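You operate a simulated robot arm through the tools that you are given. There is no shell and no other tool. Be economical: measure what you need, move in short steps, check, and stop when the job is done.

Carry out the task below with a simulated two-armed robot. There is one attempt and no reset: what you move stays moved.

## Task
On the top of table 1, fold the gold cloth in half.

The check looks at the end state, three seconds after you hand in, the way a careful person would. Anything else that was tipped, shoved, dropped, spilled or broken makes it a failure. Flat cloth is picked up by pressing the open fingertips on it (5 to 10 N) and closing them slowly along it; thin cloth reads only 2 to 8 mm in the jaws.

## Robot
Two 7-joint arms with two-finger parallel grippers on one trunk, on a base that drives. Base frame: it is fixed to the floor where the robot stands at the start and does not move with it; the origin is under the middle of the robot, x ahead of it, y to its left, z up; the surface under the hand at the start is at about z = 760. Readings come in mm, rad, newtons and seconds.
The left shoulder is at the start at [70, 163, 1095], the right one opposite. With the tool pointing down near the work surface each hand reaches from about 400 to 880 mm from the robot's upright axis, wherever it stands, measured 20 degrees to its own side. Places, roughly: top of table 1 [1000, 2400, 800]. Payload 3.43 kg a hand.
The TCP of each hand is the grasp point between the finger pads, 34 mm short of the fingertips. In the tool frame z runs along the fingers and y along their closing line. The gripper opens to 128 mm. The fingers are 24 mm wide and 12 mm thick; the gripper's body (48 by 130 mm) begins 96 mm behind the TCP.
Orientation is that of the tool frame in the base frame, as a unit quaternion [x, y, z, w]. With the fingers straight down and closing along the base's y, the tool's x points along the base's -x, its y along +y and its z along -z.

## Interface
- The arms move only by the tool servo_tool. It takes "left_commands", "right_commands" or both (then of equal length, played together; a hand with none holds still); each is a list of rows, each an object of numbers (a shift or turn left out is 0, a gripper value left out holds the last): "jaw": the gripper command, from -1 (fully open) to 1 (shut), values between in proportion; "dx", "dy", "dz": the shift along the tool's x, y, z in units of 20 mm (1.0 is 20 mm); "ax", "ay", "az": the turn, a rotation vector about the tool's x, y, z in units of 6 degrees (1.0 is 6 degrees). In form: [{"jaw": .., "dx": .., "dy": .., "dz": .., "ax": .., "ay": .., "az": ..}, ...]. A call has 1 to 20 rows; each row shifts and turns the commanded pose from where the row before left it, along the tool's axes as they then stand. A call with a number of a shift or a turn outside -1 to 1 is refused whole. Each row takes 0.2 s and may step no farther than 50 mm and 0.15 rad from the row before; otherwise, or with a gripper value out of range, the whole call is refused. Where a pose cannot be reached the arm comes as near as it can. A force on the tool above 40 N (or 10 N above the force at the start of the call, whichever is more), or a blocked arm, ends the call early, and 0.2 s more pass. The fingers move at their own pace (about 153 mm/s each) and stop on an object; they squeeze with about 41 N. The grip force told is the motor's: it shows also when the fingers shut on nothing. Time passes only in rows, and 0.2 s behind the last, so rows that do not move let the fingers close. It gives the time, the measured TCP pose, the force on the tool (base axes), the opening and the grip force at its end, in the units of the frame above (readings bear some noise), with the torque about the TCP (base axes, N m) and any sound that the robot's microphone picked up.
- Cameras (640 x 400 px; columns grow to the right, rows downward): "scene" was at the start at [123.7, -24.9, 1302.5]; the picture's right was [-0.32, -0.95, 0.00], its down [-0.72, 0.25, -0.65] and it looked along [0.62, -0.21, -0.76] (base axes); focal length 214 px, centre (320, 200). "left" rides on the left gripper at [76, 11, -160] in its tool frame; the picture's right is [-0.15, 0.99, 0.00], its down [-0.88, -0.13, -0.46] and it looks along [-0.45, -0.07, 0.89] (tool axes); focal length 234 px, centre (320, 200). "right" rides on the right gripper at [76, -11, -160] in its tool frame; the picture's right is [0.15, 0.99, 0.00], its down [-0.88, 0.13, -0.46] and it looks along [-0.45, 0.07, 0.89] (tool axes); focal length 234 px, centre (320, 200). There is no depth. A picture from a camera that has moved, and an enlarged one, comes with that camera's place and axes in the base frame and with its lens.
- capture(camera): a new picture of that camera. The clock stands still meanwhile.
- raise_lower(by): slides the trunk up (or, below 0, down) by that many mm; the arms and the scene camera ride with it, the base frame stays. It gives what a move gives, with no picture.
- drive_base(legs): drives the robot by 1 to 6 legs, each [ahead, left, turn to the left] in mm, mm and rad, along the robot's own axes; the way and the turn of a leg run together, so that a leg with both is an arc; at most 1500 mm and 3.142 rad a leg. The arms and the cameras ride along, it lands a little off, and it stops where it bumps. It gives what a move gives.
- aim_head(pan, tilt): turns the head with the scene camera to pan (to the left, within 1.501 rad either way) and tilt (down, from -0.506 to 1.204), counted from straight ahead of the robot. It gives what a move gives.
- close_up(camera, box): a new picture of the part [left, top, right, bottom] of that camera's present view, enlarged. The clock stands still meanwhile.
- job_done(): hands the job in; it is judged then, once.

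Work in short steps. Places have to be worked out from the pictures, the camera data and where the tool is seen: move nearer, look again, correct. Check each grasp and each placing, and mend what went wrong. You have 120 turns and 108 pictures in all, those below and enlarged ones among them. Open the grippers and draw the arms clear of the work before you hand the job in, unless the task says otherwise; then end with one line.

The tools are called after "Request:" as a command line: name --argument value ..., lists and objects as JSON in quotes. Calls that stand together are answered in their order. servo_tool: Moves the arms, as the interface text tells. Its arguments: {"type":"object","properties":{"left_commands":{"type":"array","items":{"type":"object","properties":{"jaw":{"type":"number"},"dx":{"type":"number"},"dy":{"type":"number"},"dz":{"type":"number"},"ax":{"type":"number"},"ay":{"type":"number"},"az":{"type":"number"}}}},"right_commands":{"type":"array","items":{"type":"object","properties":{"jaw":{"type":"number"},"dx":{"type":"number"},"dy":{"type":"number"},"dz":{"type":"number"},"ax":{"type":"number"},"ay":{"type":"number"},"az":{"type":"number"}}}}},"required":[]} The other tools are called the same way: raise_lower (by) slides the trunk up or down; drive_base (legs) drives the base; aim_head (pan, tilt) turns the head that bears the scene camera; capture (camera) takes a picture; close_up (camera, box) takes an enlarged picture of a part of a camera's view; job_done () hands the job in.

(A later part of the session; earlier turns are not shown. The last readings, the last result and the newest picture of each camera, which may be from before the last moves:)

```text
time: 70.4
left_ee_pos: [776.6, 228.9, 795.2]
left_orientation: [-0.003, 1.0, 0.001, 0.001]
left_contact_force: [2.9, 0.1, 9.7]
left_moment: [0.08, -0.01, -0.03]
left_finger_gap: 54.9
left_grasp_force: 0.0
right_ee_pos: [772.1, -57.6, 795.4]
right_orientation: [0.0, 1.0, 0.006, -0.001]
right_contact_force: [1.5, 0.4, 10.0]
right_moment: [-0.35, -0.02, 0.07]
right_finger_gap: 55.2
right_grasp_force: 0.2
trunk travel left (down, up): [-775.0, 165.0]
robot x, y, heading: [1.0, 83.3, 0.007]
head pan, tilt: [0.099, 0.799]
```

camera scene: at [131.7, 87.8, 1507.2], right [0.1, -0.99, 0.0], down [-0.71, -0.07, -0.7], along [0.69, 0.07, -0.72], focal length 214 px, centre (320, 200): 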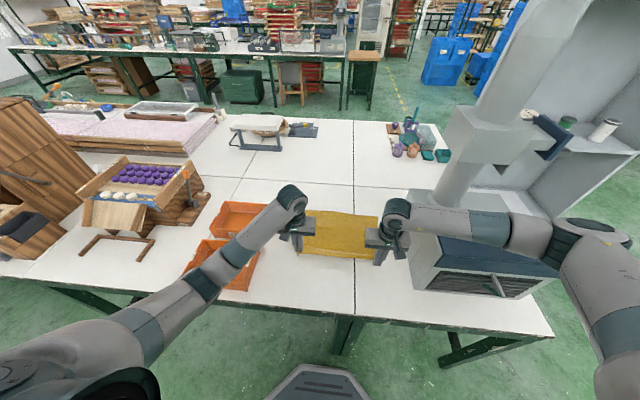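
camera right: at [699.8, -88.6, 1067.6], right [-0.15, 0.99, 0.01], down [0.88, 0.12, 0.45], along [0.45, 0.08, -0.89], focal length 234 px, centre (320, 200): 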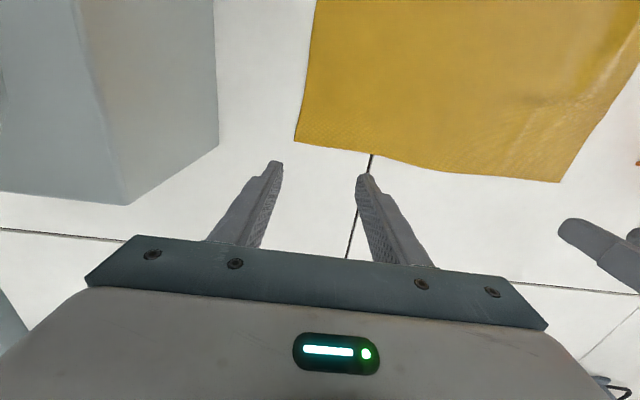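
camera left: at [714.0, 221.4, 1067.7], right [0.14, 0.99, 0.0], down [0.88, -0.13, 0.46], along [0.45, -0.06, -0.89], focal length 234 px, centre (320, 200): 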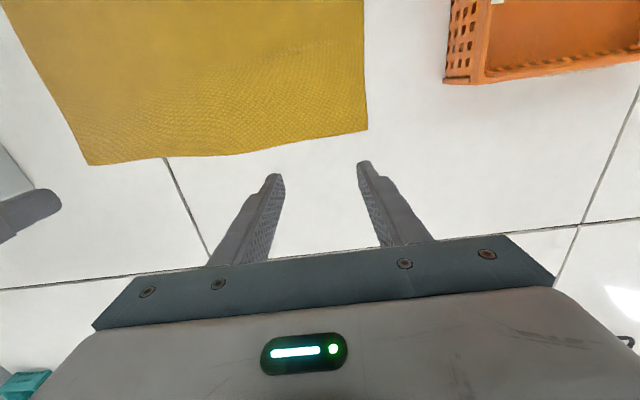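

Both press at 10 N. I close slowly with slight inward drift, then lift 30 mm.

Request:
servo_tool --left_commands '[{"jaw": 0.18}, {"jaw": 0.23, "dy": -0.02}, {"jaw": 0.28, "dy": -0.02}, {"jaw": 0.33, "dy": -0.02}, {"jaw": 0.38, "dy": -0.02}, {"jaw": 0.43, "dy": -0.02}, {"jaw": 0.48, "dy": -0.02}, {"jaw": 0.53, "dy": -0.02}, {"jaw": 0.58, "dy": -0.02}, {"jaw": 0.63, "dy": -0.02}, {"jaw": 0.68, "dy": -0.02}, {"jaw": 0.73, "dy": -0.02}, {"jaw": 0.78, "dy": -0.02}, {"jaw": 0.83, "dy": -0.02}, {"jaw": 0.88}, {"jaw": 0.93}, {"jaw": 0.97}, {"jaw": 1}, {"jaw": 1}, {"jaw": 1}]' --right_commands '[{"jaw": 0.18}, {"jaw": 0.23, "dy": 0.02}, {"jaw": 0.28, "dy": 0.02}, {"jaw": 0.33, "dy": 0.02}, {"jaw": 0.38, "dy": 0.02}, {"jaw": 0.43, "dy": 0.02}, {"jaw": 0.48, "dy": 0.02}, {"jaw": 0.53, "dy": 0.02}, {"jaw": 0.58, "dy": 0.02}, {"jaw": 0.63, "dy": 0.02}, {"jaw": 0.68, "dy": 0.02}, {"jaw": 0.73, "dy": 0.02}, {"jaw": 0.78, "dy": 0.02}, {"jaw": 0.83, "dy": 0.02}, {"jaw": 0.88}, {"jaw": 0.93}, {"jaw": 0.97}, {"jaw": 1}, {"jaw": 1}, {"jaw": 1}]'

Request:
servo_tool --left_commands '[{"dz": -0.5, "dy": -0.1}, {"dz": -0.5, "dy": -0.1}, {"dz": -0.5}, {}]' --right_commands '[{"dz": -0.5, "dy": 0.1}, {"dz": -0.5, "dy": 0.1}, {"dz": -0.5}, {}]'

Request:
capture --camera "right"

Request:
capture --camera "left"

```text
time: 74.6
left_ee_pos: [776.8, 222.9, 796.4]
left_orientation: [-0.002, 1.0, 0.0, 0.002]
left_contact_force: [1.0, -2.9, 13.7]
left_moment: [-0.1, 0.05, 0.02]
left_finger_gap: 3.2
left_grasp_force: 37.5
right_ee_pos: [772.6, -52.9, 796.5]
right_orientation: [0.0, 1.0, 0.006, -0.002]
right_contact_force: [-0.1, 2.6, 0.6]
right_moment: [0.06, 0.0, -0.02]
right_finger_gap: 2.0
right_grasp_force: 36.9
trunk travel left (down, up): [-775.0, 165.0]
robot x, y, heading: [0.4, 79.4, 0.005]
head pan, tilt: [0.099, 0.799]
```

```text
time: 75.6
left_ee_pos: [777.6, 220.4, 824.0]
left_orientation: [-0.002, 1.0, 0.0, 0.001]
left_contact_force: [-0.7, 0.2, 0.0]
left_moment: [-0.02, -0.01, 0.02]
left_finger_gap: 2.7
left_grasp_force: 37.5
right_ee_pos: [774.2, -50.6, 825.6]
right_orientation: [0.0, 1.0, 0.006, -0.002]
right_contact_force: [0.0, 0.8, -0.1]
right_moment: [-0.02, -0.01, -0.02]
right_finger_gap: 1.9
right_grasp_force: 36.7
trunk travel left (down, up): [-775.0, 165.0]
robot x, y, heading: [-0.4, 77.2, 0.001]
head pan, tilt: [0.099, 0.799]
```

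```text
46 pictures are left
camera right: at [697.4, -63.7, 984.8], right [-0.15, 0.99, 0.01], down [0.88, 0.12, 0.45], along [0.45, 0.08, -0.89], focal length 234 px, centre (320, 200)
```

right: 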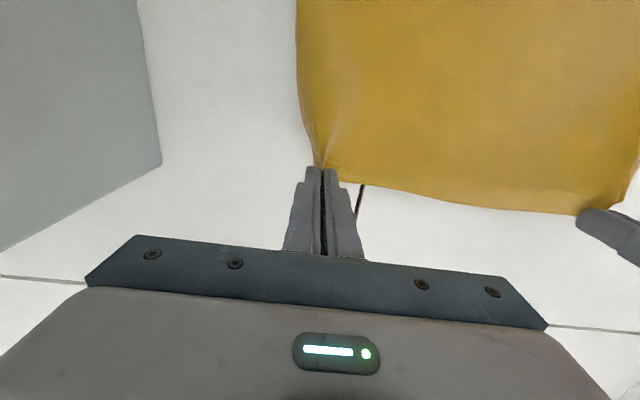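

```text
45 pictures are left
camera left: at [700.9, 229.7, 982.2], right [0.14, 0.99, 0.0], down [0.88, -0.13, 0.46], along [0.45, -0.06, -0.89], focal length 234 px, centre (320, 200)
```

left: 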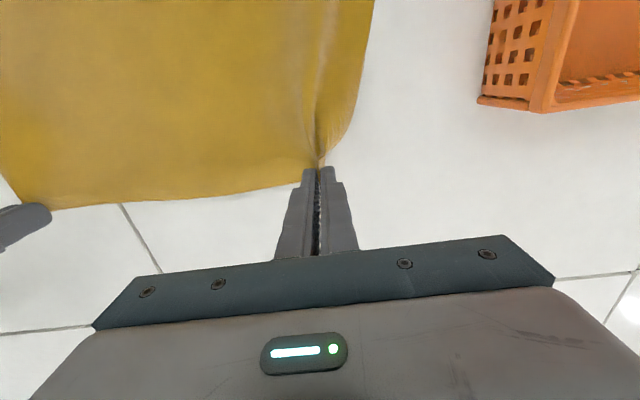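

Both hands hold just the very edge (1.9 / 2.7 mm). I carry it up and toward the robot while pitching the fingers forward, stopping past the top of the arc to check.

Request:
servo_tool --left_commands '[{"dx": 0.585, "dz": -0.4, "ay": -0.667}, {"dx": 0.62, "dz": -0.795, "ay": -0.667}, {"dx": 0.745, "dz": -0.965, "ay": -0.667}, {"dx": 0.755, "dz": -0.92, "ay": -0.667}, {"dx": 0.77, "dz": -0.88, "ay": -0.667}, {"dx": 0.81, "dz": -0.81, "ay": -0.667}, {"dx": 0.84, "dz": -0.67, "ay": -0.667}, {"dx": 0.875, "dz": -0.595, "ay": -0.667}, {"dx": 0.94, "dz": -0.48, "ay": -0.667}, {"dx": 0.995, "dz": -0.425, "ay": -0.667}, {}]' --right_commands '[{"dx": 0.585, "dz": -0.4, "ay": -0.667}, {"dx": 0.62, "dz": -0.795, "ay": -0.667}, {"dx": 0.745, "dz": -0.965, "ay": -0.667}, {"dx": 0.755, "dz": -0.92, "ay": -0.667}, {"dx": 0.77, "dz": -0.88, "ay": -0.667}, {"dx": 0.81, "dz": -0.81, "ay": -0.667}, {"dx": 0.84, "dz": -0.67, "ay": -0.667}, {"dx": 0.875, "dz": -0.595, "ay": -0.667}, {"dx": 0.94, "dz": -0.48, "ay": -0.667}, {"dx": 0.995, "dz": -0.425, "ay": -0.667}, {}]'

Request:
capture --camera "scene"

Request:
capture --camera "right"

```text
time: 78.0
left_ee_pos: [593.6, 217.2, 902.0]
left_orientation: [-0.002, 0.94, 0.0, 0.342]
left_contact_force: [-0.3, 0.0, -0.3]
left_moment: [0.0, 0.03, 0.01]
left_finger_gap: 2.6
left_grasp_force: 37.3
right_ee_pos: [590.5, -48.5, 903.7]
right_orientation: [0.003, 0.941, 0.006, 0.34]
right_contact_force: [0.1, 0.0, -0.6]
right_moment: [-0.02, 0.01, 0.0]
right_finger_gap: 1.6
right_grasp_force: 36.4
trunk travel left (down, up): [-775.0, 165.0]
robot x, y, heading: [-4.8, 80.6, 0.003]
head pan, tilt: [0.099, 0.799]
```

```text
44 pictures are left
camera scene: at [132.4, 87.9, 1507.1], right [0.1, -0.99, 0.0], down [-0.71, -0.07, -0.7], along [0.69, 0.07, -0.72], focal length 214 px, centre (320, 200)
```

scene: 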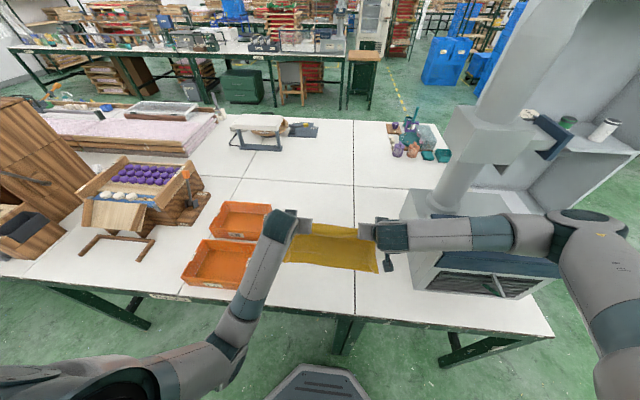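

```text
43 pictures are left
camera right: at [428.3, -61.1, 977.3], right [-0.11, 0.99, -0.08], down [0.39, 0.12, 0.91], along [0.92, 0.07, -0.4], focal length 234 px, centre (320, 200)
```

right: 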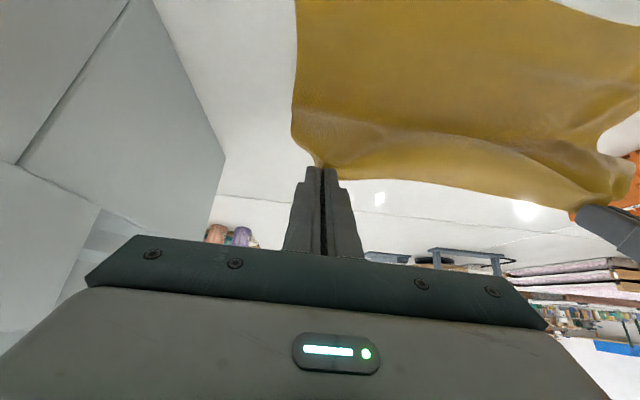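

The fold is progressing well, but the right forearm hangs close over the oven's front. Instead of reaching further with the arms, I drive the base back 80 mm, which carries the edge toward its target and takes the forearm clear of the oven.

Request:
drive_base --legs '[[-80, 0, 0]]'

Request:
capture --camera "scene"

Request:
capture --camera "left"

```text
time: 79.0
left_ee_pos: [513.6, 217.8, 902.8]
left_orientation: [-0.003, 0.939, 0.001, 0.343]
left_contact_force: [-0.5, -0.5, -0.3]
left_moment: [-0.02, 0.02, 0.01]
left_finger_gap: 2.8
left_grasp_force: 37.8
right_ee_pos: [510.0, -49.0, 902.7]
right_orientation: [0.003, 0.94, 0.005, 0.34]
right_contact_force: [0.2, 0.2, -0.1]
right_moment: [-0.02, -0.01, -0.01]
right_finger_gap: 1.7
right_grasp_force: 36.5
trunk travel left (down, up): [-775.0, 165.0]
robot x, y, heading: [-77.1, 79.8, 0.005]
head pan, tilt: [0.099, 0.799]
```

```text
42 pictures are left
camera scene: at [51.5, 87.5, 1507.2], right [0.1, -0.99, 0.0], down [-0.71, -0.07, -0.7], along [0.69, 0.07, -0.72], focal length 214 px, centre (320, 200)
```

scene: 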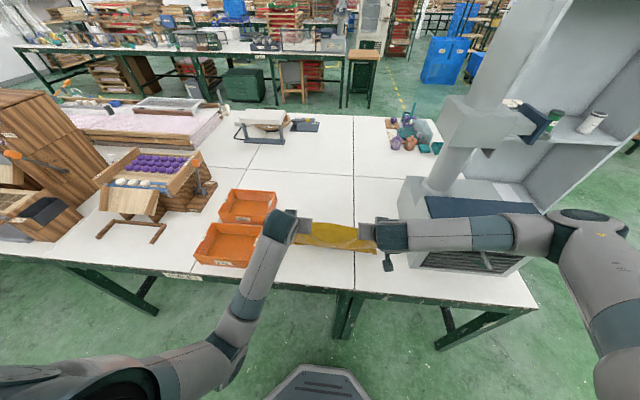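

```text
41 pictures are left
camera left: at [351.4, 227.6, 975.6], right [0.11, 0.99, 0.09], down [0.38, -0.13, 0.92], along [0.92, -0.06, -0.39], focal length 234 px, centre (320, 200)
```

left: 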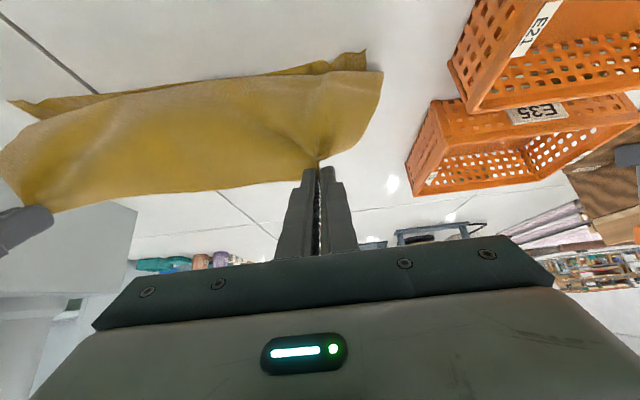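

The forearm is now in front of the oven with clearance. I lower the edge while pitching to about 62°, moving slightly further toward the robot.

Request:
servo_tool --left_commands '[{"dx": 0.47, "dz": 0.32, "ay": -0.458}, {"dx": 0.49, "dz": 0.295, "ay": -0.458}, {"dx": 0.5, "dz": 0.27, "ay": -0.458}, {"dx": 0.51, "dz": 0.245, "ay": -0.458}, {"dx": 0.525, "dz": 0.22, "ay": -0.458}, {"dx": 0.535, "dz": 0.195, "ay": -0.458}, {}]' --right_commands '[{"dx": 0.47, "dz": 0.32, "ay": -0.458}, {"dx": 0.49, "dz": 0.295, "ay": -0.458}, {"dx": 0.5, "dz": 0.27, "ay": -0.458}, {"dx": 0.51, "dz": 0.245, "ay": -0.458}, {"dx": 0.525, "dz": 0.22, "ay": -0.458}, {"dx": 0.535, "dz": 0.195, "ay": -0.458}, {}]'

Request:
capture --camera "left"

Request:
capture --camera "right"

Request:
capture --camera "scene"

```text
time: 80.7
left_ee_pos: [494.6, 217.0, 838.7]
left_orientation: [-0.002, 0.881, 0.001, 0.474]
left_contact_force: [0.5, 0.4, 0.0]
left_moment: [-0.01, 0.0, -0.01]
left_finger_gap: 2.9
left_grasp_force: 37.3
right_ee_pos: [490.3, -0.6, 869.7]
right_orientation: [0.004, 0.901, 0.009, 0.434]
right_contact_force: [0.3, 0.1, -0.7]
right_moment: [-0.02, 0.0, 0.02]
right_finger_gap: 2.1
right_grasp_force: 36.6
right hand out of reach, approached as far as the arm can: row 2, 3, 4, 5, 6
trunk travel left (down, up): [-775.0, 165.0]
robot x, y, heading: [-77.1, 79.6, 0.0]
head pan, tilt: [0.099, 0.799]
```

```text
40 pictures are left
camera left: at [319.1, 227.0, 861.4], right [0.08, 0.99, 0.12], down [0.11, -0.13, 0.99], along [0.99, -0.06, -0.11], focal length 234 px, centre (320, 200)
```

left: 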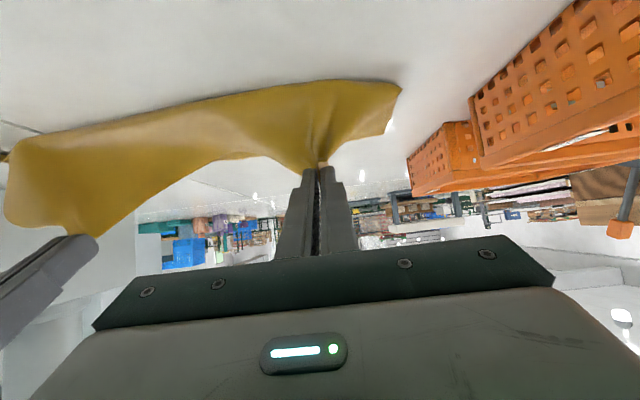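

```text
39 pictures are left
camera right: at [315.7, -13.0, 909.5], right [-0.09, 0.99, -0.09], down [0.19, 0.11, 0.98], along [0.98, 0.07, -0.2], focal length 234 px, centre (320, 200)
```

right: 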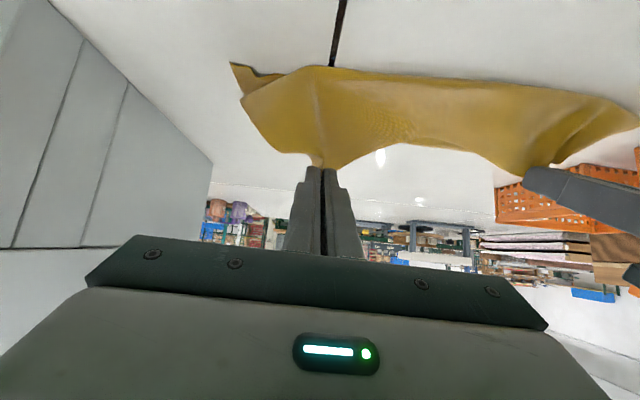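

```text
38 pictures are left
camera scene: at [52.1, 86.7, 1507.2], right [0.1, -0.99, 0.0], down [-0.71, -0.07, -0.7], along [0.69, 0.07, -0.72], focal length 214 px, centre (320, 200)
```

scene: 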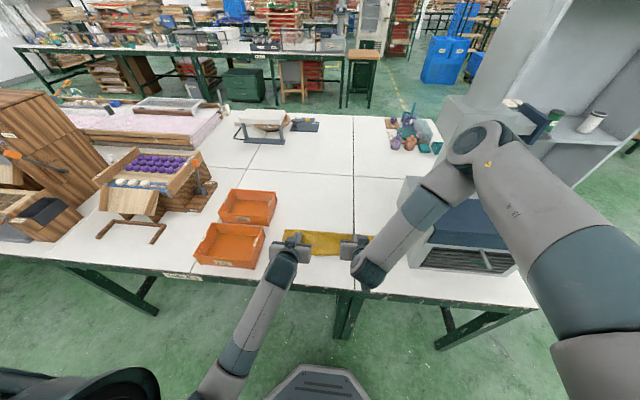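

The right arm ran out of reach at this pitch and drifted to y≈0. I relax the right hand's pitch by ~14° so it can return to y≈−49; the left holds still.

Request:
servo_tool --right_commands '[{"ay": 0.5}, {"ay": 0.5}, {"ay": 0.5}, {"ay": 0.5}, {"ay": 0.4}, {}, {}]'

```text
time: 82.2
left_ee_pos: [494.1, 216.9, 837.8]
left_orientation: [-0.003, 0.881, 0.001, 0.473]
left_contact_force: [0.2, 0.2, 0.5]
left_moment: [0.03, 0.05, -0.01]
left_finger_gap: 2.8
left_grasp_force: 38.0
right_ee_pos: [488.2, -0.1, 870.5]
right_orientation: [-0.001, 0.947, 0.015, 0.322]
right_contact_force: [-0.2, 0.0, 0.2]
right_moment: [-0.03, 0.02, -0.01]
right_finger_gap: 1.7
right_grasp_force: 36.7
trunk travel left (down, up): [-775.0, 165.0]
robot x, y, heading: [-78.5, 77.3, 0.006]
head pan, tilt: [0.099, 0.799]
```

The pitch relaxed to ~38° but the hand stayed at y≈0. I move it back to y≈−50 at constant height.

Request:
servo_tool --right_commands '[{"dy": -0.5}, {"dy": -0.5}, {"dy": -0.5}, {"dy": -0.5}, {"dy": -0.5}, {}]'

Request:
capture --camera "scene"

```text
time: 83.7
left_ee_pos: [493.6, 217.9, 837.7]
left_orientation: [-0.003, 0.881, 0.002, 0.473]
left_contact_force: [-0.5, -0.5, 0.1]
left_moment: [-0.04, -0.02, 0.02]
left_finger_gap: 3.0
left_grasp_force: 37.8
right_ee_pos: [489.1, -49.3, 868.1]
right_orientation: [-0.001, 0.947, 0.015, 0.322]
right_contact_force: [0.1, -0.2, -0.1]
right_moment: [0.01, 0.03, -0.02]
right_finger_gap: 1.7
right_grasp_force: 37.0
trunk travel left (down, up): [-775.0, 165.0]
robot x, y, heading: [-77.2, 80.1, 0.003]
head pan, tilt: [0.099, 0.799]
```

```text
37 pictures are left
camera scene: at [51.9, 88.1, 1507.2], right [0.1, -0.99, 0.0], down [-0.71, -0.07, -0.7], along [0.69, 0.07, -0.72], focal length 214 px, centre (320, 200)
```

scene: 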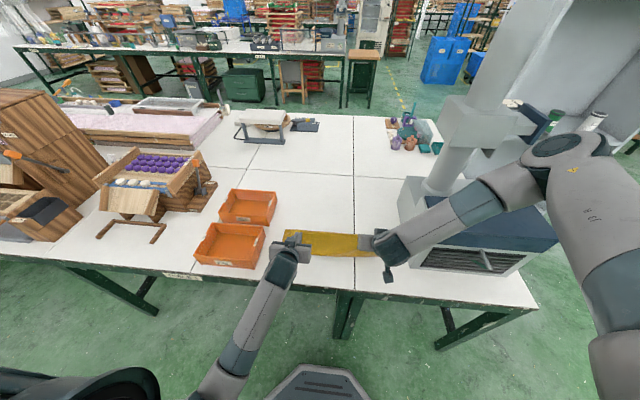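

Recovered. Now I lower both edges together to about 30 mm above the table, keeping the present pitches (left 56°, right 38°).

Request:
servo_tool --left_commands '[{"dx": 0.235, "dz": 0.1}, {"dx": 0.235, "dz": 0.1}, {"dx": 0.235, "dz": 0.1}, {"dx": 0.235, "dz": 0.1}, {}]' --right_commands '[{"dx": 0.29, "dz": 0.5}, {"dx": 0.29, "dz": 0.5}, {"dx": 0.29, "dz": 0.5}, {"dx": 0.29, "dz": 0.5}, {}]'

Request:
capture --camera "left"

Request:
capture --camera "right"

Request:
close_up --camera "scene" --box '[240, 190, 432, 310]'

```text
time: 84.8
left_ee_pos: [492.2, 217.4, 815.3]
left_orientation: [-0.003, 0.881, 0.002, 0.474]
left_contact_force: [0.0, -1.6, 0.2]
left_moment: [-0.02, 0.04, 0.02]
left_finger_gap: 2.7
left_grasp_force: 37.3
right_ee_pos: [496.1, -47.4, 822.0]
right_orientation: [-0.001, 0.947, 0.015, 0.321]
right_contact_force: [-0.2, 0.0, -0.3]
right_moment: [-0.06, 0.0, -0.01]
right_finger_gap: 1.6
right_grasp_force: 37.0
trunk travel left (down, up): [-775.0, 165.0]
robot x, y, heading: [-77.4, 77.6, 0.005]
head pan, tilt: [0.099, 0.799]
```

```text
36 pictures are left
camera left: at [315.1, 227.2, 840.8], right [0.07, 0.99, 0.12], down [0.11, -0.13, 0.99], along [0.99, -0.06, -0.11], focal length 234 px, centre (320, 200)
```

left: 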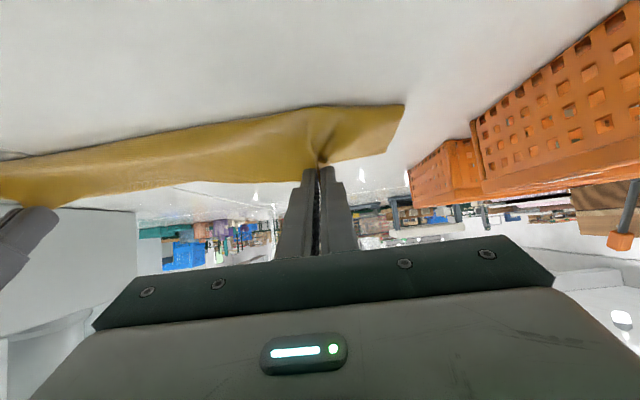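

```text
35 pictures are left
camera right: at [337.2, -63.9, 902.0], right [-0.13, 0.99, -0.06], down [0.42, 0.11, 0.9], along [0.9, 0.09, -0.43], focal length 234 px, centre (320, 200)
```

right: 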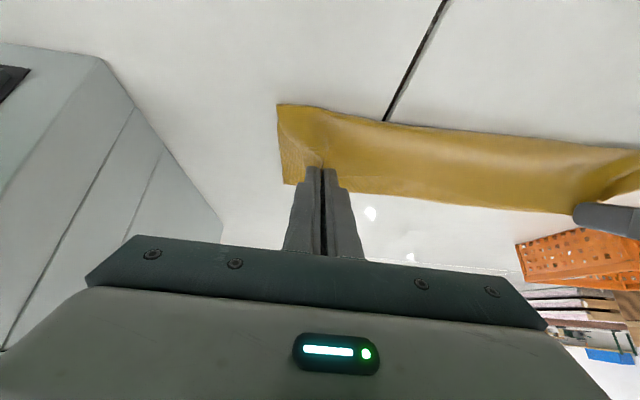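

```text
3.33 times, centred on (336, 250) of scene
camera zoom: at [51.6, 87.8, 1507.3], right [0.1, -0.99, 0.0], down [-0.71, -0.07, -0.7], along [0.69, 0.07, -0.72], focal length 715 px, centre (267, 33)
```

zoom: 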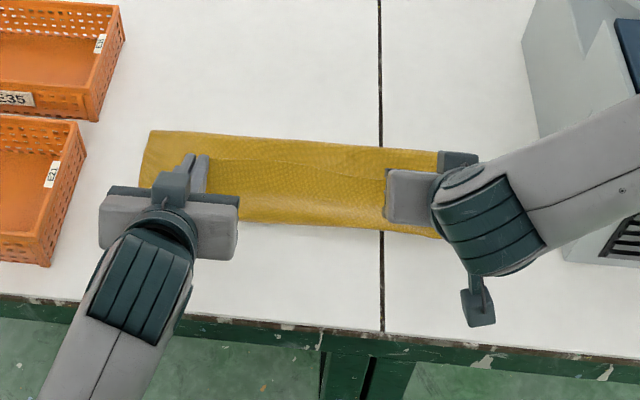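

The layers are over each other, but measurement shows the bottom layer was dragged ~45 mm toward the robot and the crease (x≈575) leaves too long a top layer. I lift the edge back up to above the midline so the bottom relaxes, and measure.

Request:
servo_tool --left_commands '[{"dx": -0.766, "dz": 0.183}, {"dx": -0.766, "dz": 0.183}, {"dx": -0.766, "dz": 0.183}, {"dx": -0.766, "dz": 0.183}, {"dx": -0.766, "dz": 0.183}, {"dx": -0.766, "dz": 0.183}, {"dx": -0.766, "dz": 0.183}, {"dx": -0.766, "dz": 0.183}, {}]' --right_commands '[{"dx": -0.784, "dz": -0.076}, {"dx": -0.784, "dz": -0.076}, {"dx": -0.784, "dz": -0.076}, {"dx": -0.784, "dz": -0.076}, {"dx": -0.784, "dz": -0.076}, {"dx": -0.784, "dz": -0.076}, {"dx": -0.784, "dz": -0.076}, {"dx": -0.784, "dz": -0.076}, {}]'

Request:
close_up --camera "scene" --box '[240, 180, 448, 310]'

Request:
capture --camera "right"

```text
time: 86.8
left_ee_pos: [582.8, 217.0, 904.0]
left_orientation: [-0.003, 0.881, 0.002, 0.474]
left_contact_force: [-0.4, 0.0, 0.0]
left_moment: [-0.02, 0.0, 0.01]
left_finger_gap: 3.0
left_grasp_force: 37.2
right_ee_pos: [589.0, -50.6, 909.5]
right_orientation: [-0.002, 0.947, 0.015, 0.321]
right_contact_force: [0.3, -0.3, 0.1]
right_moment: [-0.04, -0.01, 0.04]
right_finger_gap: 1.7
right_grasp_force: 36.5
trunk travel left (down, up): [-775.0, 165.0]
robot x, y, heading: [-80.9, 81.2, 0.002]
head pan, tilt: [0.099, 0.799]
```

```text
3.08 times, centred on (344, 245) of scene
camera zoom: at [51.5, 87.6, 1507.3], right [0.1, -0.99, 0.0], down [-0.71, -0.07, -0.7], along [0.69, 0.07, -0.72], focal length 660 px, centre (246, 62)
```

zoom: 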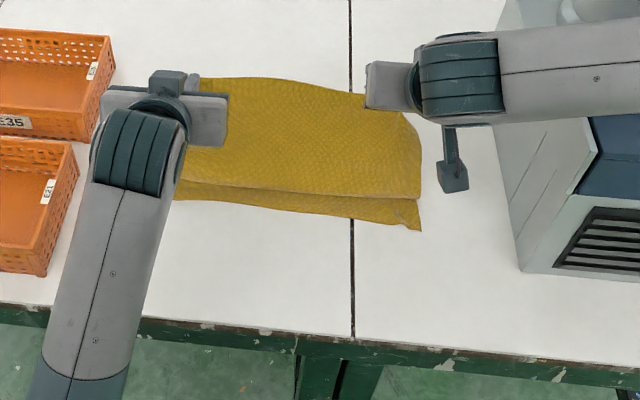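

```text
32 pictures are left
camera right: at [429.7, -65.3, 990.2], right [-0.13, 0.99, -0.06], down [0.42, 0.11, 0.9], along [0.9, 0.09, -0.43], focal length 234 px, centre (320, 200)
```

right: 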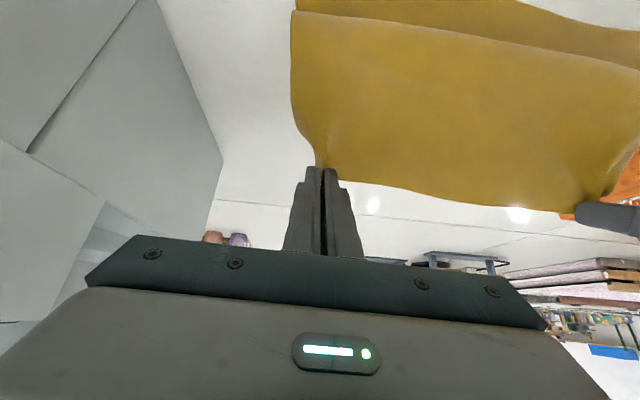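

The bottom's near edge is in fact still at x≈503, so the earlier overhang was just slack in the top layer. The crease only moves toward the hand, so I bring the edge forward and down (x≈656, 60 mm high) to let the bottom lie out, then I'll draw it back low and taut.

Request:
servo_tool --left_commands '[{"dx": 0.144, "dz": 0.78}, {"dx": 0.144, "dz": 0.78}, {"dx": 0.144, "dz": 0.78}, {"dx": 0.144, "dz": 0.78}, {"dx": 0.144, "dz": 0.78}, {}]' --right_commands '[{"dx": -0.11, "dz": 0.79}, {"dx": -0.11, "dz": 0.79}, {"dx": -0.11, "dz": 0.79}, {"dx": -0.11, "dz": 0.79}, {"dx": -0.11, "dz": 0.79}, {}]'

Request:
capture --camera "right"

Request:
close_up --camera "scene" --box '[240, 180, 448, 310]'

```text
time: 88.2
left_ee_pos: [638.9, 218.7, 848.8]
left_orientation: [-0.004, 0.881, 0.002, 0.474]
left_contact_force: [-0.3, -0.1, 0.5]
left_moment: [0.0, 0.03, 0.0]
left_finger_gap: 2.8
left_grasp_force: 37.6
right_ee_pos: [645.1, -47.3, 853.3]
right_orientation: [-0.001, 0.947, 0.014, 0.321]
right_contact_force: [-0.8, -0.6, -0.8]
right_moment: [-0.07, 0.0, 0.0]
right_finger_gap: 1.7
right_grasp_force: 37.1
trunk travel left (down, up): [-775.0, 165.0]
robot x, y, heading: [-79.8, 80.1, 0.002]
head pan, tilt: [0.099, 0.799]
```

```text
31 pictures are left
camera right: at [486.0, -62.4, 933.0], right [-0.13, 0.99, -0.06], down [0.42, 0.11, 0.9], along [0.9, 0.09, -0.43], focal length 234 px, centre (320, 200)
```

right: 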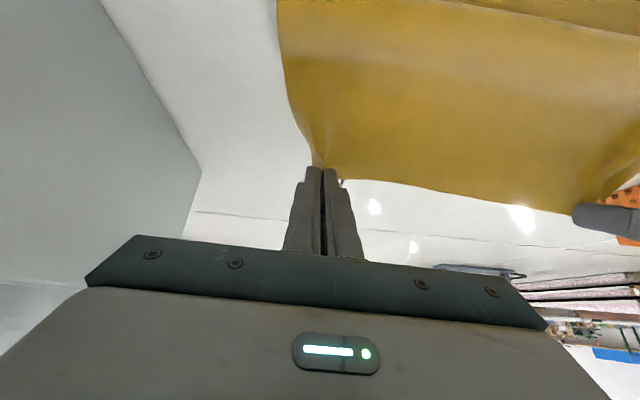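

```text
3.08 times, centred on (344, 245) of scene
camera zoom: at [51.3, 87.5, 1507.3], right [0.1, -0.99, 0.0], down [-0.71, -0.07, -0.7], along [0.69, 0.07, -0.72], focal length 660 px, centre (246, 62)
```

zoom: 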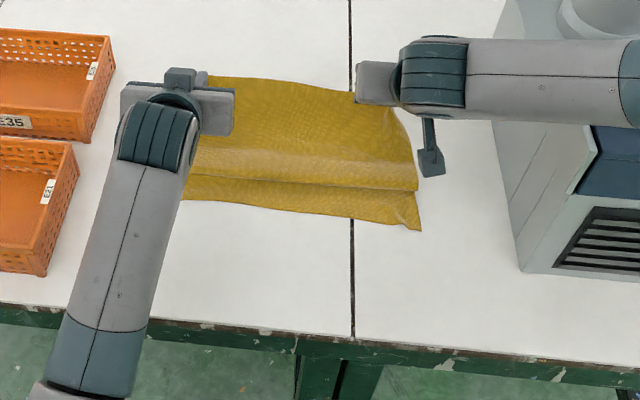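

The top has an S-shaped fold (belly at x≈535, crease stuck near 590). I pull the edge further forward to straighten that out, reducing the right hand's pitch to keep its forearm off the oven.

Request:
servo_tool --left_commands '[{"dx": -0.276, "dz": 0.417}, {"dx": -0.276, "dz": 0.417}, {"dx": -0.276, "dz": 0.417}, {"dx": -0.276, "dz": 0.417}, {"dx": -0.276, "dz": 0.417}, {"dx": -0.276, "dz": 0.417}, {"dx": -0.276, "dz": 0.417}, {"dx": -0.276, "dz": 0.417}, {}]' --right_commands '[{"dx": -0.475, "dz": 0.345, "ay": 0.53}, {"dx": -0.495, "dz": 0.32, "ay": 0.53}, {"dx": -0.51, "dz": 0.29, "ay": 0.53}, {"dx": -0.53, "dz": 0.26, "ay": 0.53}, {"dx": -0.54, "dz": 0.23, "ay": 0.53}, {"dx": -0.55, "dz": 0.2, "ay": 0.53}, {"dx": -0.56, "dz": 0.17, "ay": 0.53}, {"dx": -0.57, "dz": 0.14, "ay": 0.53}, {}]'

Request:
close_up --camera "scene" --box '[240, 160, 448, 290]'

```text
time: 90.2
left_ee_pos: [719.7, 217.8, 849.4]
left_orientation: [-0.003, 0.88, 0.001, 0.474]
left_contact_force: [0.1, 0.1, 0.4]
left_moment: [0.01, 0.05, 0.05]
left_finger_gap: 2.7
left_grasp_force: 37.2
right_ee_pos: [737.6, -46.6, 855.1]
right_orientation: [-0.004, 0.994, 0.014, 0.104]
right_contact_force: [0.4, 0.4, -0.5]
right_moment: [0.02, -0.04, -0.02]
right_finger_gap: 1.9
right_grasp_force: 36.9
trunk travel left (down, up): [-775.0, 165.0]
robot x, y, heading: [-78.5, 78.5, 0.006]
head pan, tilt: [0.099, 0.799]
```

```text
3.08 times, centred on (344, 225) of scene
camera zoom: at [51.4, 86.8, 1507.3], right [0.1, -0.99, 0.0], down [-0.71, -0.07, -0.7], along [0.69, 0.07, -0.72], focal length 660 px, centre (246, 123)
```

zoom: 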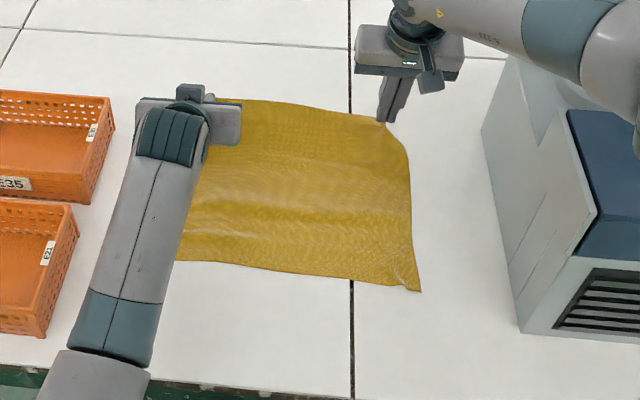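

The cloth is straightened. Now I redo the arc properly, near-taut about the midline x≈640 and with the fingers pitching forward, ending at x≈525 about 45 mm up, so the crease should land near 640.

Request:
servo_tool --left_commands '[{"dx": 0.01, "dz": -0.835}, {"dx": 0.01, "dz": -0.835}, {"dx": 0.08, "dz": -0.845}, {"dx": 0.19, "dz": -0.835}, {"dx": 0.275, "dz": -0.78}, {"dx": 0.345, "dz": -0.79}, {"dx": 0.47, "dz": -0.71}, {"dx": 0.595, "dz": -0.625}, {"dx": 0.69, "dz": -0.5}, {"dx": 0.815, "dz": -0.42}, {"dx": 0.875, "dz": -0.32}, {"dx": 0.82, "dz": -0.24}, {"dx": 0.75, "dz": -0.225}, {"dx": 0.705, "dz": -0.25}, {}]' --right_commands '[{"dx": 0.655, "dz": -0.62, "ay": -0.533}, {"dx": 0.62, "dz": -0.655, "ay": -0.533}, {"dx": 0.645, "dz": -0.66, "ay": -0.533}, {"dx": 0.69, "dz": -0.625, "ay": -0.533}, {"dx": 0.7, "dz": -0.57, "ay": -0.533}, {"dx": 0.735, "dz": -0.59, "ay": -0.533}, {"dx": 0.785, "dz": -0.505, "ay": -0.533}, {"dx": 0.845, "dz": -0.43, "ay": -0.533}, {"dx": 0.82, "dz": -0.245}, {"dx": 0.91, "dz": -0.13}, {"dx": 0.93, "dz": -0.02}, {"dx": 0.85, "dz": 0.04}, {"dx": 0.78, "dz": 0.03}, {"dx": 0.75, "dz": -0.01}, {}]'

Request:
capture --camera "right"

Request:
capture --camera "left"

Request:
close_up --camera "scene" --box '[240, 170, 448, 300]'

```text
time: 93.5
left_ee_pos: [510.2, 218.0, 827.8]
left_orientation: [-0.003, 0.881, 0.001, 0.473]
left_contact_force: [1.2, -0.4, -0.4]
left_moment: [0.0, 0.03, 0.0]
left_finger_gap: 2.7
left_grasp_force: 37.5
right_ee_pos: [516.0, -48.9, 838.5]
right_orientation: [0.0, 0.946, 0.015, 0.323]
right_contact_force: [0.7, -0.5, -0.5]
right_moment: [0.0, 0.0, 0.0]
right_finger_gap: 2.2
right_grasp_force: 36.7
trunk travel left (down, up): [-775.0, 165.0]
robot x, y, heading: [-77.5, 79.0, 0.002]
head pan, tilt: [0.099, 0.799]
```

```text
28 pictures are left
camera right: at [357.6, -64.1, 918.4], right [-0.13, 0.99, -0.06], down [0.42, 0.11, 0.9], along [0.9, 0.09, -0.43], focal length 234 px, centre (320, 200)
```

right: 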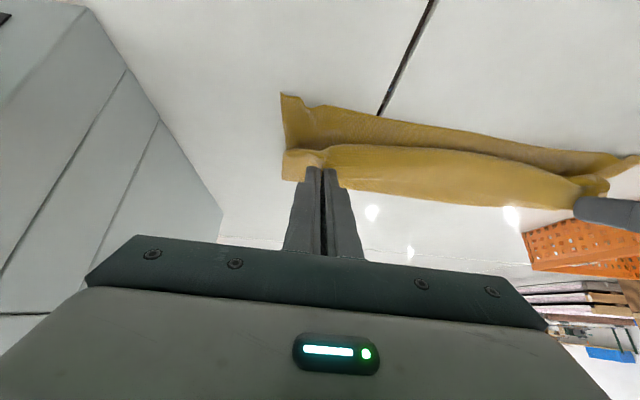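

```text
27 pictures are left
camera left: at [334.0, 227.9, 852.2], right [0.07, 0.99, 0.12], down [0.11, -0.13, 0.99], along [0.99, -0.06, -0.11], focal length 234 px, centre (320, 200)
```

left: 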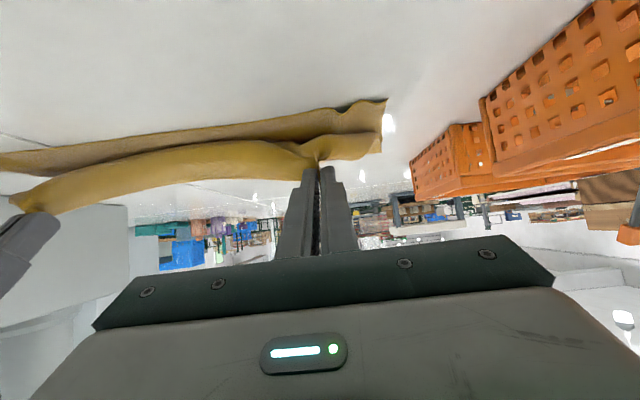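

```text
3.08 times, centred on (344, 235) of scene
camera zoom: at [52.3, 87.7, 1507.2], right [0.1, -0.99, 0.0], down [-0.71, -0.07, -0.7], along [0.69, 0.07, -0.72], focal length 660 px, centre (246, 92)
```

zoom: 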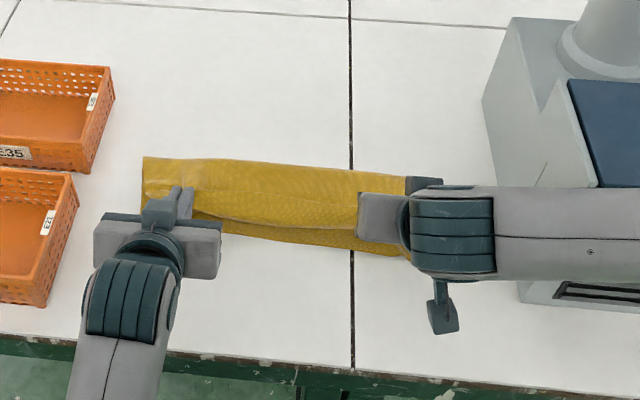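

The edge now hangs just inside the bottom's near edge with only a small bend at the jaws. The crease loop (x≈615) still needs ironing outward, which I can do afterwards. I release slowly from this height so the edge flops over, then withdraw back along the fingers.

Request:
servo_tool --left_commands '[{"jaw": 0.9}, {"jaw": 0.8}, {"jaw": 0.7}, {"jaw": 0.6}, {"jaw": 0.5}, {}, {}, {"dz": -0.8}, {"dz": -0.9}, {"dz": -0.9}]' --right_commands '[{"jaw": 0.9}, {"jaw": 0.8}, {"jaw": 0.7}, {"jaw": 0.6}, {"jaw": 0.5}, {}, {}, {"dz": -0.8}, {"dz": -0.9}, {"dz": -0.9}]'

Request:
capture --camera "right"

Request:
close_up --camera "scene" --box '[240, 170, 448, 300]'

```text
time: 95.7
left_ee_pos: [468.3, 224.5, 860.4]
left_orientation: [0.003, 0.879, 0.007, 0.477]
left_contact_force: [0.6, 0.1, -0.2]
left_moment: [0.0, 0.0, 0.03]
left_finger_gap: 32.0
left_grasp_force: 0.1
right_ee_pos: [483.6, -49.6, 881.2]
right_orientation: [-0.002, 0.946, 0.015, 0.323]
right_contact_force: [-0.5, -0.4, 0.6]
right_moment: [0.03, 0.05, 0.0]
right_finger_gap: 32.0
right_grasp_force: 0.0
trunk travel left (down, up): [-775.0, 165.0]
robot x, y, heading: [-81.2, 77.6, 0.003]
head pan, tilt: [0.099, 0.799]
```

```text
25 pictures are left
camera right: at [324.1, -65.8, 960.2], right [-0.13, 0.99, -0.06], down [0.42, 0.11, 0.9], along [0.9, 0.09, -0.43], focal length 234 px, centre (320, 200)
```

right: 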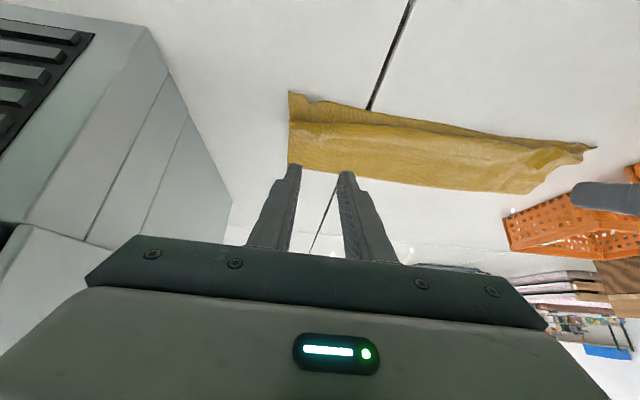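

```text
3.08 times, centred on (344, 235) of scene
camera zoom: at [50.6, 87.4, 1507.3], right [0.1, -0.99, 0.0], down [-0.71, -0.07, -0.7], along [0.69, 0.07, -0.72], focal length 660 px, centre (246, 92)
```

zoom: 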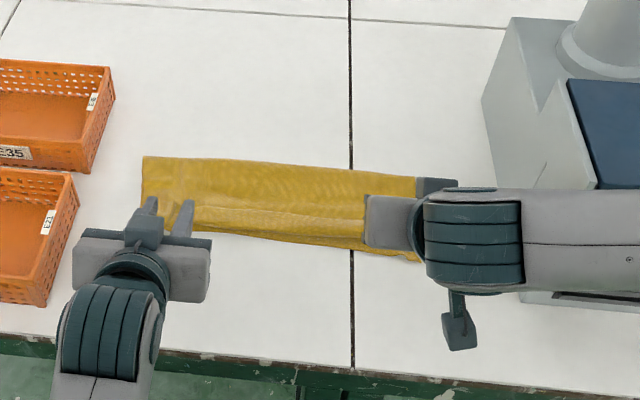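

Released. I raise the trunk 150 mm to get the hands clear and inspect the edge.

Request:
raise_lower --by 150

Request:
close_up --camera "right" --box '[230, 30, 630, 280]'

Request:
close_up --camera "scene" --box '[250, 190, 426, 300]'

```text
time: 97.4
left_ee_pos: [468.1, 222.3, 1007.5]
left_orientation: [0.002, 0.88, 0.008, 0.474]
left_contact_force: [-0.7, -0.3, -0.2]
left_moment: [0.03, 0.01, 0.02]
left_finger_gap: 32.0
left_grasp_force: 0.0
right_ee_pos: [484.8, -49.6, 1031.2]
right_orientation: [0.0, 0.946, 0.015, 0.323]
right_contact_force: [0.0, 0.3, 0.2]
right_moment: [-0.03, 0.0, 0.02]
right_finger_gap: 31.8
right_grasp_force: 0.0
trunk travel left (down, up): [-925.0, 15.0]
robot x, y, heading: [-81.2, 76.0, 0.005]
head pan, tilt: [0.099, 0.799]
```

```text
1.60 times, centred on (430, 155) of right
camera zoom: at [325.2, -65.8, 1109.7], right [-0.13, 0.99, -0.06], down [0.42, 0.11, 0.9], along [0.9, 0.09, -0.43], focal length 375 px, centre (144, 272)
```

zoom: 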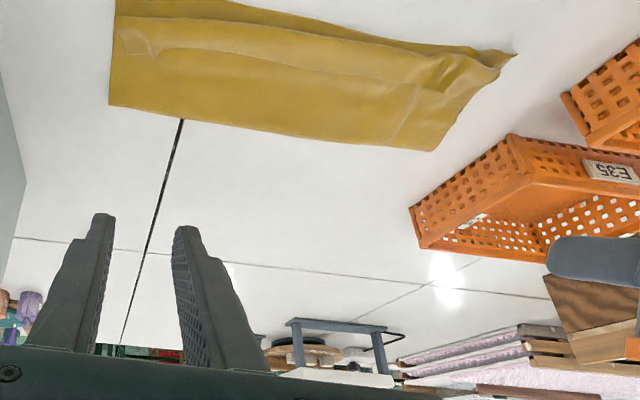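

```text
3.64 times, centred on (338, 245) of scene
camera zoom: at [51.9, 87.5, 1657.2], right [0.1, -0.99, 0.0], down [-0.71, -0.07, -0.7], along [0.69, 0.07, -0.72], focal length 780 px, centre (254, 36)
```

zoom: 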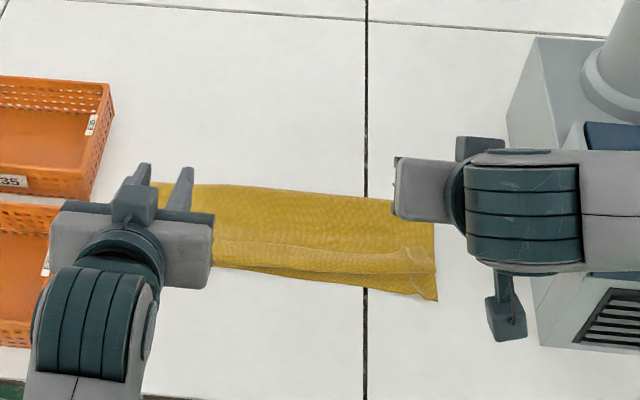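

The hands still hide parts of the cloth. I return the tools to vertical while moving them high and forward, which gave a clear view before and is also the pose I need for ironing.

Request:
servo_tool --left_commands '[{"dx": -0.34, "dz": 0.49, "ay": 0.525}, {"dx": -0.37, "dz": 0.47, "ay": 0.525}, {"dx": -0.395, "dz": 0.45, "ay": 0.525}, {"dx": -0.42, "dz": 0.43, "ay": 0.525}, {"dx": -0.44, "dz": 0.405, "ay": 0.525}, {"dx": -0.465, "dz": 0.38, "ay": 0.525}, {"dx": -0.485, "dz": 0.355, "ay": 0.525}, {"dx": -0.5, "dz": 0.33, "ay": 0.525}, {"dx": -0.52, "dz": 0.3, "ay": 0.525}, {"dx": -0.535, "dz": 0.27, "ay": 0.525}, {"dx": -0.55, "dz": 0.24, "ay": 0.525}, {"dx": -0.56, "dz": 0.21, "ay": 0.525}, {"dx": -0.575, "dz": 0.18, "ay": 0.525}, {"dx": -0.58, "dz": 0.145, "ay": 0.525}, {"dx": -0.59, "dz": 0.115, "ay": 0.525}, {"dx": -0.595, "dz": 0.08, "ay": 0.525}, {"dx": -0.6, "dz": 0.05, "ay": 0.525}, {"dx": -0.6, "dz": 0.02, "ay": 0.525}, {}]' --right_commands '[{"dx": -0.465, "dz": 0.35, "ay": 0.35}, {"dx": -0.475, "dz": 0.33, "ay": 0.35}, {"dx": -0.49, "dz": 0.31, "ay": 0.35}, {"dx": -0.5, "dz": 0.295, "ay": 0.35}, {"dx": -0.51, "dz": 0.27, "ay": 0.35}, {"dx": -0.52, "dz": 0.255, "ay": 0.35}, {"dx": -0.53, "dz": 0.24, "ay": 0.35}, {"dx": -0.54, "dz": 0.22, "ay": 0.35}, {"dx": -0.545, "dz": 0.2, "ay": 0.35}, {"dx": -0.55, "dz": 0.18, "ay": 0.35}, {"dx": -0.555, "dz": 0.155, "ay": 0.35}, {"dx": -0.56, "dz": 0.135, "ay": 0.35}, {"dx": -0.57, "dz": 0.115, "ay": 0.35}, {"dx": -0.57, "dz": 0.095, "ay": 0.35}, {"dx": -0.575, "dz": 0.075, "ay": 0.35}, {"dx": -0.58, "dz": 0.05, "ay": 0.35}, {"dx": -0.58, "dz": 0.03, "ay": 0.35}, {"dx": -0.58, "dz": 0.01, "ay": 0.35}, {}]'

Request:
close_up --camera "scene" --box '[240, 190, 416, 300]'

```text
time: 101.4
left_ee_pos: [684.2, 218.6, 1012.9]
left_orientation: [-0.003, 1.0, 0.0, -0.002]
left_contact_force: [-0.4, 0.2, 0.2]
left_moment: [0.05, -0.01, -0.04]
left_finger_gap: 32.0
left_grasp_force: 0.1
right_ee_pos: [693.8, -47.3, 1035.0]
right_orientation: [-0.006, 1.0, 0.013, -0.001]
right_contact_force: [-0.5, 0.4, -0.1]
right_moment: [0.03, -0.02, 0.04]
right_finger_gap: 32.2
right_grasp_force: 0.2
trunk travel left (down, up): [-925.0, 15.0]
robot x, y, heading: [-81.2, 78.2, 0.005]
head pan, tilt: [0.099, 0.799]
```

```text
3.64 times, centred on (328, 245) of scene
camera zoom: at [51.3, 87.1, 1657.3], right [0.1, -0.99, 0.0], down [-0.71, -0.07, -0.7], along [0.69, 0.07, -0.72], focal length 780 px, centre (291, 36)
```

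zoom: 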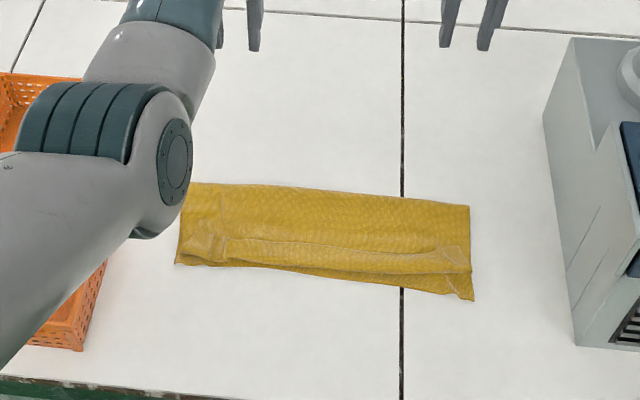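

The fold is basically right (bottom edge 498, crease ~617), but a ~33 mm hem still lies turned back on top (513–546); unrolled it would end near x≈480–495, nearly aligned. I'll push the hem's edge toward the robot with wide-open, upright fingers so it unrolls. I move to x≈580 and come down.

Request:
servo_tool --left_commands '[{"jaw": -0.9, "dx": 0.87, "dy": -0.23}, {"dx": 0.87, "dy": -0.23}, {"dx": 0.87, "dy": -0.23}, {"dx": 0.87, "dy": -0.23}, {"dx": 0.87, "dy": -0.23}, {"dx": 0.87, "dy": -0.23}, {}]' --right_commands '[{"jaw": -0.9, "dx": 0.95, "dy": 0.27}, {"dx": 0.95, "dy": 0.27}, {"dx": 0.95, "dy": 0.27}, {"dx": 0.95, "dy": 0.27}, {"dx": 0.95, "dy": 0.27}, {"dx": 0.95, "dy": 0.27}, {}]'

Request:
raise_lower --by -150

Request:
capture --camera "right"

Request:
capture --camera "left"

```text
time: 103.0
left_ee_pos: [580.5, 199.0, 1011.7]
left_orientation: [-0.005, 1.0, 0.006, -0.002]
left_contact_force: [0.3, -0.6, 0.9]
left_moment: [0.01, 0.02, -0.01]
left_finger_gap: 121.4
left_grasp_force: 0.2
right_ee_pos: [578.1, -19.2, 1034.1]
right_orientation: [-0.006, 1.0, 0.014, -0.002]
right_contact_force: [0.2, -0.3, 1.1]
right_moment: [0.0, 0.01, 0.0]
right_finger_gap: 121.5
right_grasp_force: 0.0
trunk travel left (down, up): [-925.0, 15.0]
robot x, y, heading: [-74.4, 78.3, -0.0]
head pan, tilt: [0.099, 0.799]
```

```text
time: 104.8
left_ee_pos: [580.4, 197.5, 862.0]
left_orientation: [-0.006, 1.0, 0.004, -0.001]
left_contact_force: [-0.2, 0.1, -0.1]
left_moment: [0.0, -0.01, 0.0]
left_finger_gap: 121.6
left_grasp_force: 0.1
right_ee_pos: [578.0, -18.2, 883.4]
right_orientation: [-0.006, 1.0, 0.014, -0.002]
right_contact_force: [0.0, -0.6, 0.0]
right_moment: [0.02, -0.01, -0.03]
right_finger_gap: 121.7
right_grasp_force: 0.0
trunk travel left (down, up): [-775.0, 165.0]
robot x, y, heading: [-79.3, 78.2, 0.002]
head pan, tilt: [0.099, 0.799]
```

```text
20 pictures are left
camera right: at [501.1, -34.7, 1043.2], right [-0.16, 0.99, 0.03], down [0.88, 0.13, 0.46], along [0.45, 0.1, -0.89], focal length 234 px, centre (320, 200)
```

right: 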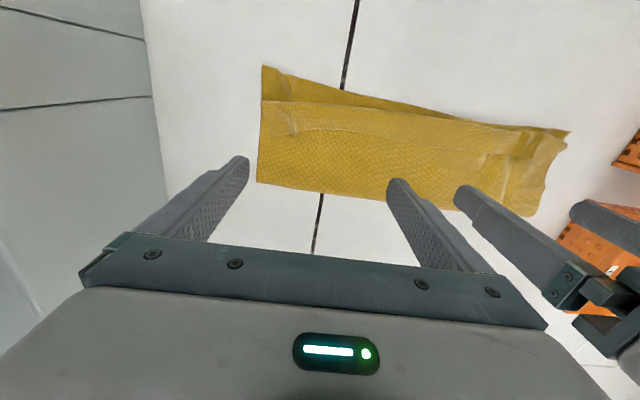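

```text
19 pictures are left
camera left: at [504.5, 206.5, 1021.2], right [0.13, 0.99, 0.01], down [0.88, -0.12, 0.45], along [0.45, -0.05, -0.89], focal length 234 px, centre (320, 200)
```

left: 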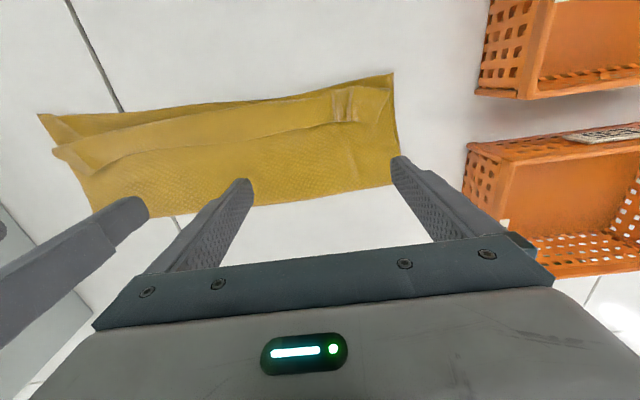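

Hem inner edge is at x≈550–560, fingers' leading faces at 568. I descend to the tops of the layers (tips z≈770).

Request:
servo_tool --left_commands '[{"dz": 0.7}, {"dz": 0.7}, {"dz": 0.7}, {"dz": 0.7}, {}, {}]' --right_commands '[{"dz": 0.96}, {"dz": 0.96}, {"dz": 0.96}, {"dz": 0.96}, {}, {}]'

Request:
servo_tool --left_commands '[{"dz": 0.12}, {"dz": 0.1}, {}]' --right_commands '[{"dz": 0.12}, {"dz": 0.1}, {}]'

```text
time: 106.2
left_ee_pos: [579.9, 190.8, 805.9]
left_orientation: [-0.003, 1.0, 0.0, -0.001]
left_contact_force: [0.0, -0.1, 0.1]
left_moment: [0.01, -0.03, 0.0]
left_finger_gap: 121.7
left_grasp_force: 0.1
right_ee_pos: [578.2, -15.6, 807.0]
right_orientation: [-0.006, 1.0, 0.014, -0.001]
right_contact_force: [0.9, 0.3, 0.2]
right_moment: [0.0, 0.0, 0.02]
right_finger_gap: 121.5
right_grasp_force: 0.1
trunk travel left (down, up): [-775.0, 165.0]
robot x, y, heading: [-79.4, 78.8, 0.004]
head pan, tilt: [0.099, 0.799]
```

```text
time: 107.0
left_ee_pos: [578.8, 189.5, 801.7]
left_orientation: [-0.002, 1.0, 0.0, -0.002]
left_contact_force: [-0.3, -0.5, -0.6]
left_moment: [-0.03, 0.01, -0.01]
left_finger_gap: 121.6
left_grasp_force: 0.0
right_ee_pos: [577.3, -15.8, 801.5]
right_orientation: [-0.006, 1.0, 0.013, -0.001]
right_contact_force: [0.0, 0.1, -0.3]
right_moment: [0.0, 0.0, 0.0]
right_finger_gap: 121.5
right_grasp_force: 0.1
trunk travel left (down, up): [-775.0, 165.0]
robot x, y, heading: [-77.9, 78.7, 0.004]
head pan, tilt: [0.099, 0.799]
```

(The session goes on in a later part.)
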